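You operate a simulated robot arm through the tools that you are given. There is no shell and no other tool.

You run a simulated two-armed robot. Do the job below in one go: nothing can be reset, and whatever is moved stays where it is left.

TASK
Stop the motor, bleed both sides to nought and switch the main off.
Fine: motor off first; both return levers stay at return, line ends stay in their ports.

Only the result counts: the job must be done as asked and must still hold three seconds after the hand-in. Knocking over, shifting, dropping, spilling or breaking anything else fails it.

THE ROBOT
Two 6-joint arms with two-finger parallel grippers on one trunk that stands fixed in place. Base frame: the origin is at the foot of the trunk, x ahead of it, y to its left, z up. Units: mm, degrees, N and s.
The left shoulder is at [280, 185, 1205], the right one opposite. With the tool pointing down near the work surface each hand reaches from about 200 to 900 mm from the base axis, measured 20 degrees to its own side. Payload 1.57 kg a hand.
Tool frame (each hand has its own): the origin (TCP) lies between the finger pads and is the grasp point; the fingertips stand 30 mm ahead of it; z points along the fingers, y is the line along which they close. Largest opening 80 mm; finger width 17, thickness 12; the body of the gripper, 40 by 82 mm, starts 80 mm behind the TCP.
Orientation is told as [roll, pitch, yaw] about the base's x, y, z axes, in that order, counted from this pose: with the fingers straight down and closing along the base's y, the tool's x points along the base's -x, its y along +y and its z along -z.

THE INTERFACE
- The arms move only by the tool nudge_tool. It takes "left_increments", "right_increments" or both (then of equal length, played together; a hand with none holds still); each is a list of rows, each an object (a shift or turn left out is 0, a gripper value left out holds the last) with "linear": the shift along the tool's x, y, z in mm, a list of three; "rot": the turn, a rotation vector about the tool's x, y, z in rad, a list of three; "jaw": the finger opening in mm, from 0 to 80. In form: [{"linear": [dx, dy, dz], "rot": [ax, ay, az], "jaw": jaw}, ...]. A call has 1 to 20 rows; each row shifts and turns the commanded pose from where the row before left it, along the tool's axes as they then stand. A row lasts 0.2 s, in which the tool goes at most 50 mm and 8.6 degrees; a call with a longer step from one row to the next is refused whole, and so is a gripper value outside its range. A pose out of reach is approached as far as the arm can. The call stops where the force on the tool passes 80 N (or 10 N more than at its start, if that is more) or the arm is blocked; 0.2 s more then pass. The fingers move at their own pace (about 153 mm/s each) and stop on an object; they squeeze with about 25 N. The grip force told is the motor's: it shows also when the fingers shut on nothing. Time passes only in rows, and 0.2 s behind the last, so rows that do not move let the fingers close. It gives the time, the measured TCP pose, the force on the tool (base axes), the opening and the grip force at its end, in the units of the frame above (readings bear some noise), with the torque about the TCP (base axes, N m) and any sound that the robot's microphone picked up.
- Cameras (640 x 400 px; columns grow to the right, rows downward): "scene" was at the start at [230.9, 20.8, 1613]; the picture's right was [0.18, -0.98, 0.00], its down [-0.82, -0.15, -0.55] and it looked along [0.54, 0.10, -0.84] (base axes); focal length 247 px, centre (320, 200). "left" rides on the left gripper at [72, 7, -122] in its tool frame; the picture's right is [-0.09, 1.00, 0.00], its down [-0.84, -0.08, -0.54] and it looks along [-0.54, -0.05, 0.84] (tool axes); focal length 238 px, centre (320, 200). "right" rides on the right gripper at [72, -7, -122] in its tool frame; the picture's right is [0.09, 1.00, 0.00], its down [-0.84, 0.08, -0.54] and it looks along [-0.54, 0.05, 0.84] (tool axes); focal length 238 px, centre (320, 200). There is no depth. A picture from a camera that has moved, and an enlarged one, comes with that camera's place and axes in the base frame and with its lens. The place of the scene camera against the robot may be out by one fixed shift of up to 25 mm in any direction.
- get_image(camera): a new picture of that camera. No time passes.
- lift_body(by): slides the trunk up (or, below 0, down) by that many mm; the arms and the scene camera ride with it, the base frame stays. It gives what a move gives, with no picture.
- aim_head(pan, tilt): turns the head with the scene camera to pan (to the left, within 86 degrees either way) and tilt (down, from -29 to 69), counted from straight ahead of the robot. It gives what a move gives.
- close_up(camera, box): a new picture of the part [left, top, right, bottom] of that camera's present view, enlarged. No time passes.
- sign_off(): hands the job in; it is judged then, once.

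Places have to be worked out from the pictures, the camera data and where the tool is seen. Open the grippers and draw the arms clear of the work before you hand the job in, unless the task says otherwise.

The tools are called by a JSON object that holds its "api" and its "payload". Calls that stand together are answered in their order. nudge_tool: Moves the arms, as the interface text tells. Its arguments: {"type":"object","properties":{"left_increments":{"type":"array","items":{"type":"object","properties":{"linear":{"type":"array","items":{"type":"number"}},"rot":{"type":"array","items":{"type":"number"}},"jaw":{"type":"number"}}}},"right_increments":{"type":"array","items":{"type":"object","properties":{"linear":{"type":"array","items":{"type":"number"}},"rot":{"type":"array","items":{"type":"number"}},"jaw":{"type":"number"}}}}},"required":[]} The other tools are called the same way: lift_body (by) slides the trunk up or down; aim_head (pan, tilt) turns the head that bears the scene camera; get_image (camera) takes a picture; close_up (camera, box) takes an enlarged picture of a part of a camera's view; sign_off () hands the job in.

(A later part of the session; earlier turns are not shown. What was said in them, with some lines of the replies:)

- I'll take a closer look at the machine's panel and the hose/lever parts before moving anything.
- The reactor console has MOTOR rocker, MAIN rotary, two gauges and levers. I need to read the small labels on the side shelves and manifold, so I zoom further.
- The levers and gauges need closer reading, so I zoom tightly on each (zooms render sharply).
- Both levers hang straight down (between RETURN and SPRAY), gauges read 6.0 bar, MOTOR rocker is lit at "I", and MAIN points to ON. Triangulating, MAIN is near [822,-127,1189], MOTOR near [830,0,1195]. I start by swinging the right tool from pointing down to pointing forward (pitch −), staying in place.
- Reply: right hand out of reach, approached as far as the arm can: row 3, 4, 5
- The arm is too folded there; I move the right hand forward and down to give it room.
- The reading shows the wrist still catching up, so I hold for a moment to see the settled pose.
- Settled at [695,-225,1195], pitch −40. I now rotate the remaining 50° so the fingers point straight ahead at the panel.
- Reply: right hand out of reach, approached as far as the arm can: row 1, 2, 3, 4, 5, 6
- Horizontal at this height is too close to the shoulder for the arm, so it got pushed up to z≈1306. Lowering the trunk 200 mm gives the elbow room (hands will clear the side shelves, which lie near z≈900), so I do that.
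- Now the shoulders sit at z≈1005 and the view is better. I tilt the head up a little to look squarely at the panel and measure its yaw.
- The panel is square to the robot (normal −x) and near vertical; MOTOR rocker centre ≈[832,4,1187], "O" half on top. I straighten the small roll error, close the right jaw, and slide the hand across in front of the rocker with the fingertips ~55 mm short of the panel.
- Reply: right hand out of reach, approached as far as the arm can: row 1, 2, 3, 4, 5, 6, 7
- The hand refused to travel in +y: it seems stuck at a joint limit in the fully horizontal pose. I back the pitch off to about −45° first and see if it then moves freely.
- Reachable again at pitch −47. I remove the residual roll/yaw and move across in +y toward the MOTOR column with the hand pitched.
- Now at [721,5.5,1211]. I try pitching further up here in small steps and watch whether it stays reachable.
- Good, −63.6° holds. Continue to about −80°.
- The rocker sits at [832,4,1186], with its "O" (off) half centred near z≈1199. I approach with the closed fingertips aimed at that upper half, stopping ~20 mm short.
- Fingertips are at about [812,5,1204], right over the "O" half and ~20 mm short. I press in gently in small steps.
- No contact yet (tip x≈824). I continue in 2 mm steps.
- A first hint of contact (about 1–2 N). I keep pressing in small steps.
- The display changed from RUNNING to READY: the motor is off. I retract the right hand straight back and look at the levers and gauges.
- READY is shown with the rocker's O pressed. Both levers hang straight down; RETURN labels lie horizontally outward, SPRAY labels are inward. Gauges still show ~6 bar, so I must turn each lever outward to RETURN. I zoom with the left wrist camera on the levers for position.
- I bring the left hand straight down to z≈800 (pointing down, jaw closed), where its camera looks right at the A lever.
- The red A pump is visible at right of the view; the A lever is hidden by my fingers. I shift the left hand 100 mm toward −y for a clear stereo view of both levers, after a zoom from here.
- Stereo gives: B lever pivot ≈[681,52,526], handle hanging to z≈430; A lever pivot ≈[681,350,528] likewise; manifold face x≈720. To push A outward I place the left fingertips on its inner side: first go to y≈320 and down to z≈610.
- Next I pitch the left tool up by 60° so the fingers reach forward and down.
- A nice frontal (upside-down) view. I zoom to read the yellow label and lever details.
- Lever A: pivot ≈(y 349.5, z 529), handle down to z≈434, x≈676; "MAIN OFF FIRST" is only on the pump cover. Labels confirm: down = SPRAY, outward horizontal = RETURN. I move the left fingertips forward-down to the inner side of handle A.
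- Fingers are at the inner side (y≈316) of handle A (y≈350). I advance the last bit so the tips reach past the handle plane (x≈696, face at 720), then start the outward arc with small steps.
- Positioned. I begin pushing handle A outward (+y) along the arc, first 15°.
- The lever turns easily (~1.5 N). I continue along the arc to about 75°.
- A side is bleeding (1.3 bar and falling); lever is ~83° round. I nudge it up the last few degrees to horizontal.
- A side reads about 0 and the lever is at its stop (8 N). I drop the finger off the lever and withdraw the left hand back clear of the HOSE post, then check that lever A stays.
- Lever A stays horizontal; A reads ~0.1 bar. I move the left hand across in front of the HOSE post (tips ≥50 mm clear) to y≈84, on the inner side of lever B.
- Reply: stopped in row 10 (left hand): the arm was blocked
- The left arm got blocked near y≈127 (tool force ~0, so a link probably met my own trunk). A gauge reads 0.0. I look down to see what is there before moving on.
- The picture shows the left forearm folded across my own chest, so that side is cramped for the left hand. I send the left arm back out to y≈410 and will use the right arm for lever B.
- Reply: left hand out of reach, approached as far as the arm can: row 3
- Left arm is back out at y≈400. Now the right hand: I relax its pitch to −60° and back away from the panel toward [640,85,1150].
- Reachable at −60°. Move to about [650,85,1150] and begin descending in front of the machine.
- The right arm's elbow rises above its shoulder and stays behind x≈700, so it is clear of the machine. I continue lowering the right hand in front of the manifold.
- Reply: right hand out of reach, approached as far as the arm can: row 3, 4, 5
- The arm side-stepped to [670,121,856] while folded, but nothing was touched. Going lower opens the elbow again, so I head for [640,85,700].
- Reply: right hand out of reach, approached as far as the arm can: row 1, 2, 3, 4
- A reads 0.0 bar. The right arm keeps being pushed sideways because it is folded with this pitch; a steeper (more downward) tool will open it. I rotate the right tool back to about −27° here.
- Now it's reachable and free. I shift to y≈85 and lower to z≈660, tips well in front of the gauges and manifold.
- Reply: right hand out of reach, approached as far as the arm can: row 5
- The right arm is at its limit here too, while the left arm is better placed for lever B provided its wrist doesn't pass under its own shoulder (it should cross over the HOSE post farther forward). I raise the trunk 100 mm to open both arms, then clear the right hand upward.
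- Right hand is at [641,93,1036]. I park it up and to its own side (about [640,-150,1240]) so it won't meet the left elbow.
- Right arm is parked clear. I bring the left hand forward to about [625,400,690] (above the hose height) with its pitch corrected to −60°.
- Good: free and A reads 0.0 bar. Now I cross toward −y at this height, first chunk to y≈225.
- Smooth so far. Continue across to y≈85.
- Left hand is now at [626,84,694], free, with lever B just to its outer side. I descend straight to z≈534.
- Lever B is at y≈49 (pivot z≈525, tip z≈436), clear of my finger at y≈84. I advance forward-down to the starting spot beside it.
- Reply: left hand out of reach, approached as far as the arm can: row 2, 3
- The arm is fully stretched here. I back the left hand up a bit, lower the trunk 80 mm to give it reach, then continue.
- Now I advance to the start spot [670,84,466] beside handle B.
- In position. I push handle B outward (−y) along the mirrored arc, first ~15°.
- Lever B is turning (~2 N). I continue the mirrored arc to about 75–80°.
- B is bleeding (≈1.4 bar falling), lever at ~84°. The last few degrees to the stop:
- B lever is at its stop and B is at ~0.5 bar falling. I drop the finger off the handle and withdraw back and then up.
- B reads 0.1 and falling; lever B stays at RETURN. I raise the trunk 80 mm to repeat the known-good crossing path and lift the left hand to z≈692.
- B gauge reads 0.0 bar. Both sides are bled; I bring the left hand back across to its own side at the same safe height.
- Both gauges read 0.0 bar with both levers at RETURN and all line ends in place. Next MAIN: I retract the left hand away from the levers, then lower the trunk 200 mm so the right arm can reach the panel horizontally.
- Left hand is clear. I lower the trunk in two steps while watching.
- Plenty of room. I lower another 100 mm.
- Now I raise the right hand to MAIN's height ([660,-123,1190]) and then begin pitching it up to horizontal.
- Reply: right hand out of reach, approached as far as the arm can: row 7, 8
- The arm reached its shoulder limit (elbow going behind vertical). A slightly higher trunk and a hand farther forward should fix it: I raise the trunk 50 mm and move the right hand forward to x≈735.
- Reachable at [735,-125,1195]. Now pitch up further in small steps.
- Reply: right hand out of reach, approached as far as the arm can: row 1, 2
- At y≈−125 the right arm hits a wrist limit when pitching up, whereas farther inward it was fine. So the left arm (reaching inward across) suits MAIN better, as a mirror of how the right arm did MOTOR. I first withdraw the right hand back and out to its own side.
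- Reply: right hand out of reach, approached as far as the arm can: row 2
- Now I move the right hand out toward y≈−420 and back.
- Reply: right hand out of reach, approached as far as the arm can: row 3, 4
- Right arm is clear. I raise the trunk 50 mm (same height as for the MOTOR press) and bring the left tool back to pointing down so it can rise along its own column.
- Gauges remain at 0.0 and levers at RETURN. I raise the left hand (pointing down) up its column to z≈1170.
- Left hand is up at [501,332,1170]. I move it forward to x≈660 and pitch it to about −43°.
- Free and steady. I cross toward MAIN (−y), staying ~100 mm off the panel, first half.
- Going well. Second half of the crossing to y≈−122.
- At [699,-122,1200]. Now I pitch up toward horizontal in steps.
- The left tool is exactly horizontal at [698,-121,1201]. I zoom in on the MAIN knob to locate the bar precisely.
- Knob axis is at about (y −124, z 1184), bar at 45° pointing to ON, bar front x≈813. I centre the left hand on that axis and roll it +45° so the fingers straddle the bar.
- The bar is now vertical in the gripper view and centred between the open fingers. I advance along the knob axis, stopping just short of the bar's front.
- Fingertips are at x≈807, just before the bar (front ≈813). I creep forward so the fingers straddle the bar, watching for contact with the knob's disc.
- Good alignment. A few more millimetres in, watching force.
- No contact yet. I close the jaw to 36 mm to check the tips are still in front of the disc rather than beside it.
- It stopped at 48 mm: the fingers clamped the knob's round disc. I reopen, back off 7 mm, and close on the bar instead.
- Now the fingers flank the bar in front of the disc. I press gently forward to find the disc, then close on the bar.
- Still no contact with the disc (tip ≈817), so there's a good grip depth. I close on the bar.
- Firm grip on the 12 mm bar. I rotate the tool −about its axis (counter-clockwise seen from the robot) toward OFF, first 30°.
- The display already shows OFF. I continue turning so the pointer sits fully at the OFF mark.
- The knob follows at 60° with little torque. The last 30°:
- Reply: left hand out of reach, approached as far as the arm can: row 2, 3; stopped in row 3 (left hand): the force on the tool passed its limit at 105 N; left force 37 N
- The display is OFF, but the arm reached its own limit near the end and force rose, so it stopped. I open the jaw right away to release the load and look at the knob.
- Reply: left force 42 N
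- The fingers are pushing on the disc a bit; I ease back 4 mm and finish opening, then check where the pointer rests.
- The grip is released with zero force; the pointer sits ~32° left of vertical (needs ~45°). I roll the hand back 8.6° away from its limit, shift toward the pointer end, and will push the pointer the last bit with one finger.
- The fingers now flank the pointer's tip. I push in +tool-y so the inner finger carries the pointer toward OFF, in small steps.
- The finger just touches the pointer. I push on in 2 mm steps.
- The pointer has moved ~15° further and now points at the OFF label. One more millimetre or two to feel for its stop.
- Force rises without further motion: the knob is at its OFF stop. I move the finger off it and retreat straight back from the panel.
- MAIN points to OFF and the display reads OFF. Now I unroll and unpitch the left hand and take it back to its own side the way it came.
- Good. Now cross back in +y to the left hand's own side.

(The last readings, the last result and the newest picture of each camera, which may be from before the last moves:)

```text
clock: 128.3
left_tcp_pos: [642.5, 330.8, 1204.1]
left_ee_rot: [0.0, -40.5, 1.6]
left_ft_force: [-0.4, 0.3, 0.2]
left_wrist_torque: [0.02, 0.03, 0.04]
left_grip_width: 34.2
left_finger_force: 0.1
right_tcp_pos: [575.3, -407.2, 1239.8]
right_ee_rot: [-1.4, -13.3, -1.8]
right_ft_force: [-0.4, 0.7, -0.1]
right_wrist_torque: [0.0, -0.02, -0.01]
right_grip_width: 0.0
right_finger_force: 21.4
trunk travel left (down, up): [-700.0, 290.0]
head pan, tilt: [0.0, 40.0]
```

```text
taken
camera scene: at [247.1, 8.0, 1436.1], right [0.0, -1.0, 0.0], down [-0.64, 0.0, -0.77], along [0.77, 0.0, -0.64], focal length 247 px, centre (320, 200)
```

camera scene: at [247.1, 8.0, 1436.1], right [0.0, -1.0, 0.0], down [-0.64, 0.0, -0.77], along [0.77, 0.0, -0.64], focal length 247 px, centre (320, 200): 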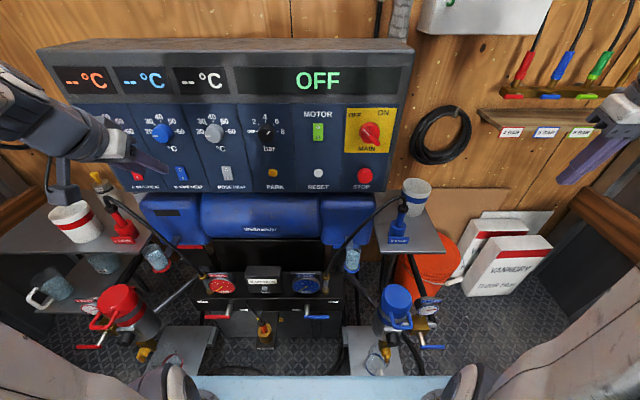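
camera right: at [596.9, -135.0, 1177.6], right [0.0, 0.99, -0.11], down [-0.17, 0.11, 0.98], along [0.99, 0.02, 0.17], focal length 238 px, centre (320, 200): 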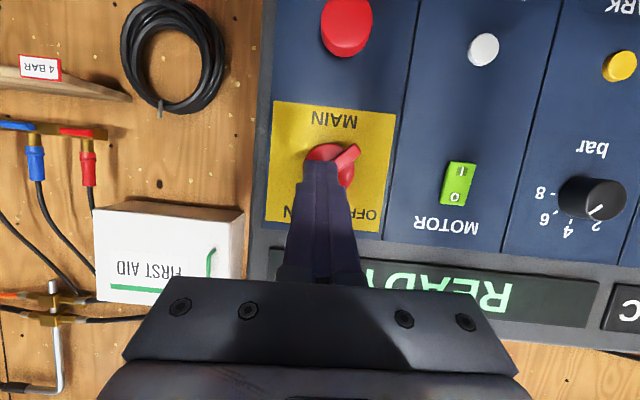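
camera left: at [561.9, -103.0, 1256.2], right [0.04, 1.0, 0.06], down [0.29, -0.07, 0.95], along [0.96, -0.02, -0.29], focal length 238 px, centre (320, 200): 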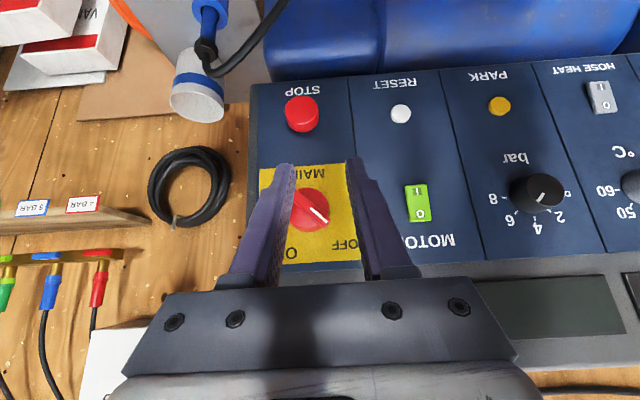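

Display OFF, temps blank. I return the left tool to pointing down, draw it back, and open both grippers.

{"api": "nudge_tool", "payload": {"left_increments": [{"rot": [0, 0.1413, 0]}, {"rot": [0, 0.1413, 0]}, {"rot": [0, 0.1413, 0]}, {"rot": [0, 0.1413, 0]}, {"rot": [0, 0.1413, 0]}, {"linear": [40, 0, 0], "jaw": 80}, {"linear": [40, 0, 0]}, {"linear": [40, 0, 0]}, {"linear": [0, 0, 0]}, {"linear": [0, 0, 0]}], "right_increments": [{"linear": [0, 0, 0]}, {"linear": [0, 0, 0]}, {"linear": [0, 0, 0]}, {"linear": [0, 0, 0]}, {"linear": [0, 0, 0]}, {"linear": [0, 0, 0], "jaw": 80}, {"linear": [0, 0, 0]}, {"linear": [0, 0, 0]}, {"linear": [0, 0, 0]}, {"linear": [0, 0, 0]}]}}

{"api": "get_image", "payload": {"camera": "scene"}}

{"api": "close_up", "payload": {"camera": "scene", "box": [180, 260, 360, 360]}}

{"api": "close_up", "payload": {"camera": "scene", "box": [230, 60, 410, 200]}}

{"api": "close_up", "payload": {"camera": "scene", "box": [0, 160, 260, 400]}}

{"api": "close_up", "payload": {"camera": "scene", "box": [320, 160, 560, 400]}}

```text
clock: 130.5
left_tcp_pos: [523.4, 327.7, 1205.0]
left_ee_rot: [0.0, 0.1, 1.6]
left_ft_force: [1.2, -0.7, 0.2]
left_wrist_torque: [0.0, -0.02, -0.03]
left_grip_width: 80.1
left_finger_force: 0.1
right_tcp_pos: [576.2, -407.0, 1240.5]
right_ee_rot: [-1.4, -13.3, -1.7]
right_ft_force: [-0.1, 0.6, -0.5]
right_wrist_torque: [-0.01, -0.03, 0.01]
right_grip_width: 80.2
right_finger_force: 0.0
trunk travel left (down, up): [-700.0, 290.0]
head pan, tilt: [0.0, 40.0]
```

```text
taken
camera scene: at [247.1, 7.9, 1436.1], right [0.0, -1.0, 0.0], down [-0.64, 0.0, -0.77], along [0.77, 0.0, -0.64], focal length 247 px, centre (320, 200)
```

scene: 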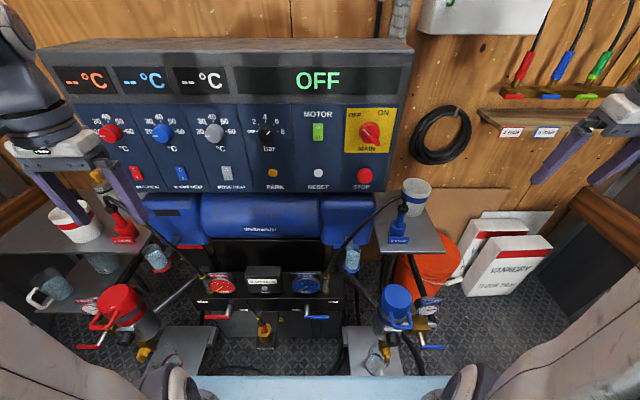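

```text
3.56 times, centred on (270, 310) of scene
camera zoom: at [247.1, 7.9, 1436.1], right [0.0, -1.0, 0.0], down [-0.64, 0.0, -0.77], along [0.77, 0.0, -0.64], focal length 878 px, centre (498, -191)
```

zoom: 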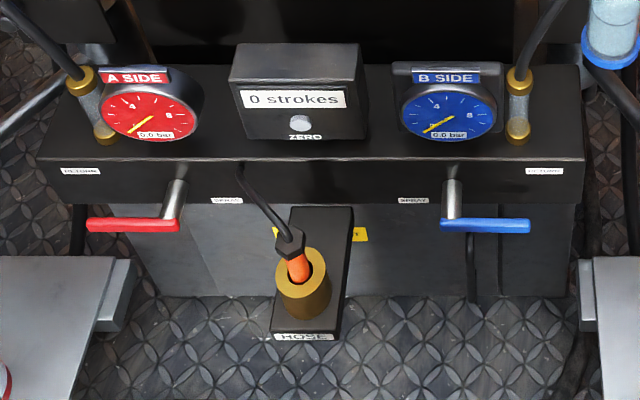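

```text
2.86 times, centred on (320, 130) of scene
camera zoom: at [247.1, 7.9, 1436.1], right [0.0, -1.0, 0.0], down [-0.64, 0.0, -0.77], along [0.77, 0.0, -0.64], focal length 706 px, centre (320, 400)
```

zoom: 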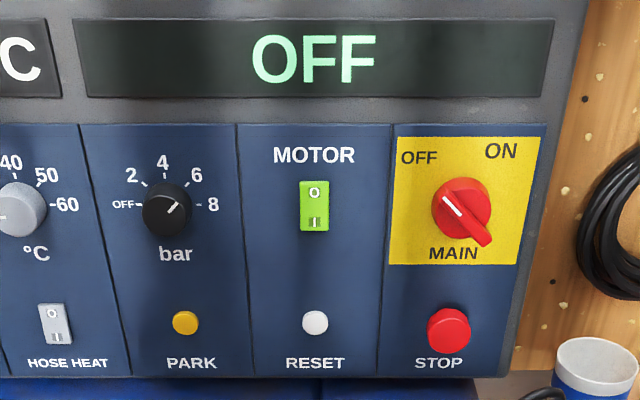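

```text
1.67 times, centred on (130, 280) of scene
camera zoom: at [247.1, 7.9, 1436.1], right [0.0, -1.0, 0.0], down [-0.64, 0.0, -0.77], along [0.77, 0.0, -0.64], focal length 412 px, centre (637, 67)
```

zoom: 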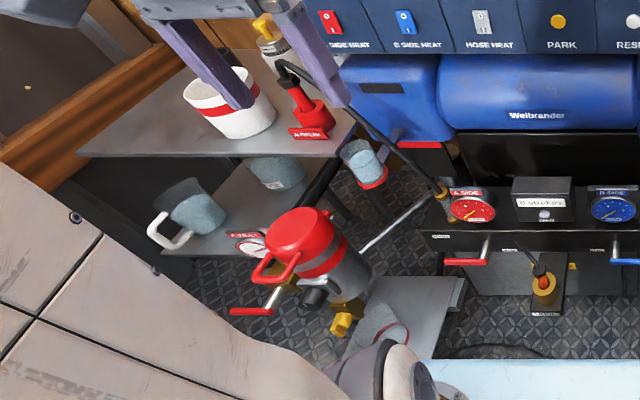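

```text
1.67 times, centred on (440, 280) of scene
camera zoom: at [247.1, 7.9, 1436.1], right [0.0, -1.0, 0.0], down [-0.64, 0.0, -0.77], along [0.77, 0.0, -0.64], focal length 412 px, centre (120, 67)
```

zoom: 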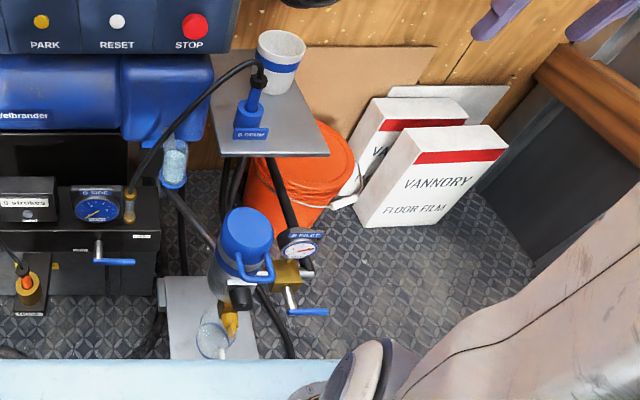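

Everything reads as wanted: display OFF, MAIN at OFF, both gauges 0.0, levers at RETURN, lines in ports. A last check on the jar beside the A pump and both drum ports.

{"api": "close_up", "payload": {"camera": "scene", "box": [120, 320, 230, 400]}}

{"api": "close_up", "payload": {"camera": "scene", "box": [340, 320, 450, 400]}}

{"api": "close_up", "payload": {"camera": "scene", "box": [90, 160, 230, 300]}}

```text
5.00 times, centred on (175, 360) of scene
camera zoom: at [247.1, 7.9, 1436.1], right [0.0, -1.0, 0.0], down [-0.64, 0.0, -0.77], along [0.77, 0.0, -0.64], focal length 1235 px, centre (1045, -600)
```

zoom: 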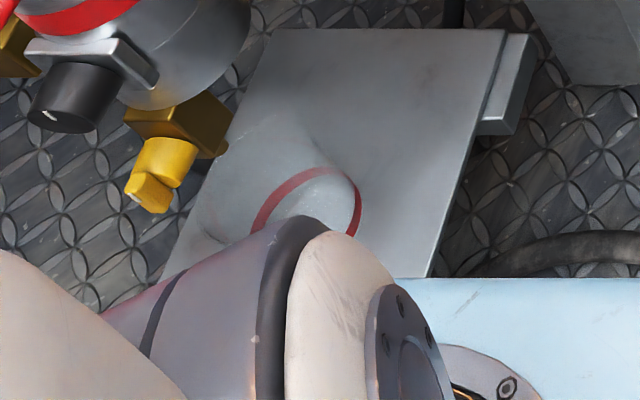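

```text
5.00 times, centred on (395, 360) of scene
camera zoom: at [247.1, 7.9, 1436.1], right [0.0, -1.0, 0.0], down [-0.64, 0.0, -0.77], along [0.77, 0.0, -0.64], focal length 1235 px, centre (-55, -600)
```

zoom: 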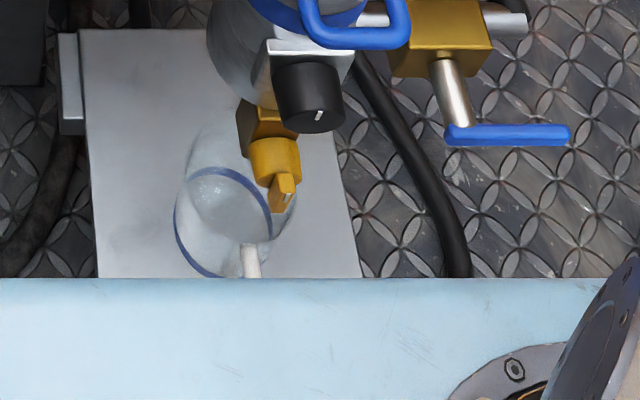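

```text
2.86 times, centred on (160, 230) of scene
camera zoom: at [247.1, 7.9, 1436.1], right [0.0, -1.0, 0.0], down [-0.64, 0.0, -0.77], along [0.77, 0.0, -0.64], focal length 706 px, centre (777, 114)
```

zoom: 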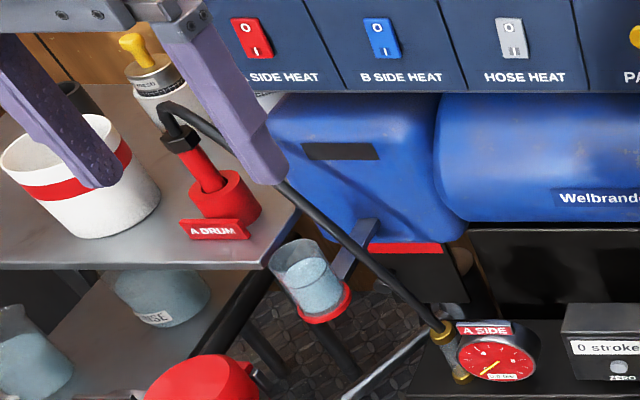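

All conditions hold: the motor was stopped first, and both sides have stayed at 0.0 bar. The levers are at RETURN, the line ends are still in their ports, and MAIN is OFF. Both grippers are open and the arms are clear of the work, so I hand in.

{"api": "sign_off", "payload": {}}

```text
The job is handed in.
```

The job is done and handed in.

- **Motor:** I stopped it first with the MOTOR rocker; the display went from RUNNING to READY.
- **Bleed:** I turned both levers from SPRAY to RETURN. The A and B gauges both fell to 0.0 bar and stayed there, and the levers stayed at RETURN.
- **Main:** MAIN is turned fully to its OFF stop, and the display reads OFF.
- **Line ends:** In the last pictures the A DRUM, B DRUM and HOSE ends were all still in their ports.

Partway through turning MAIN, the left arm reached its limit and the force on the knob briefly peaked at 105 N, which stopped the move. I released the knob and pushed it the rest of the way with one finger. The knob showed no damage.

The left arm was also blocked once while crossing in front of the machine, with no force at the gripper. I think it met my own trunk. In the last pictures nothing else looked shifted or knocked over. Both grippers are open and the arms are clear of the work.
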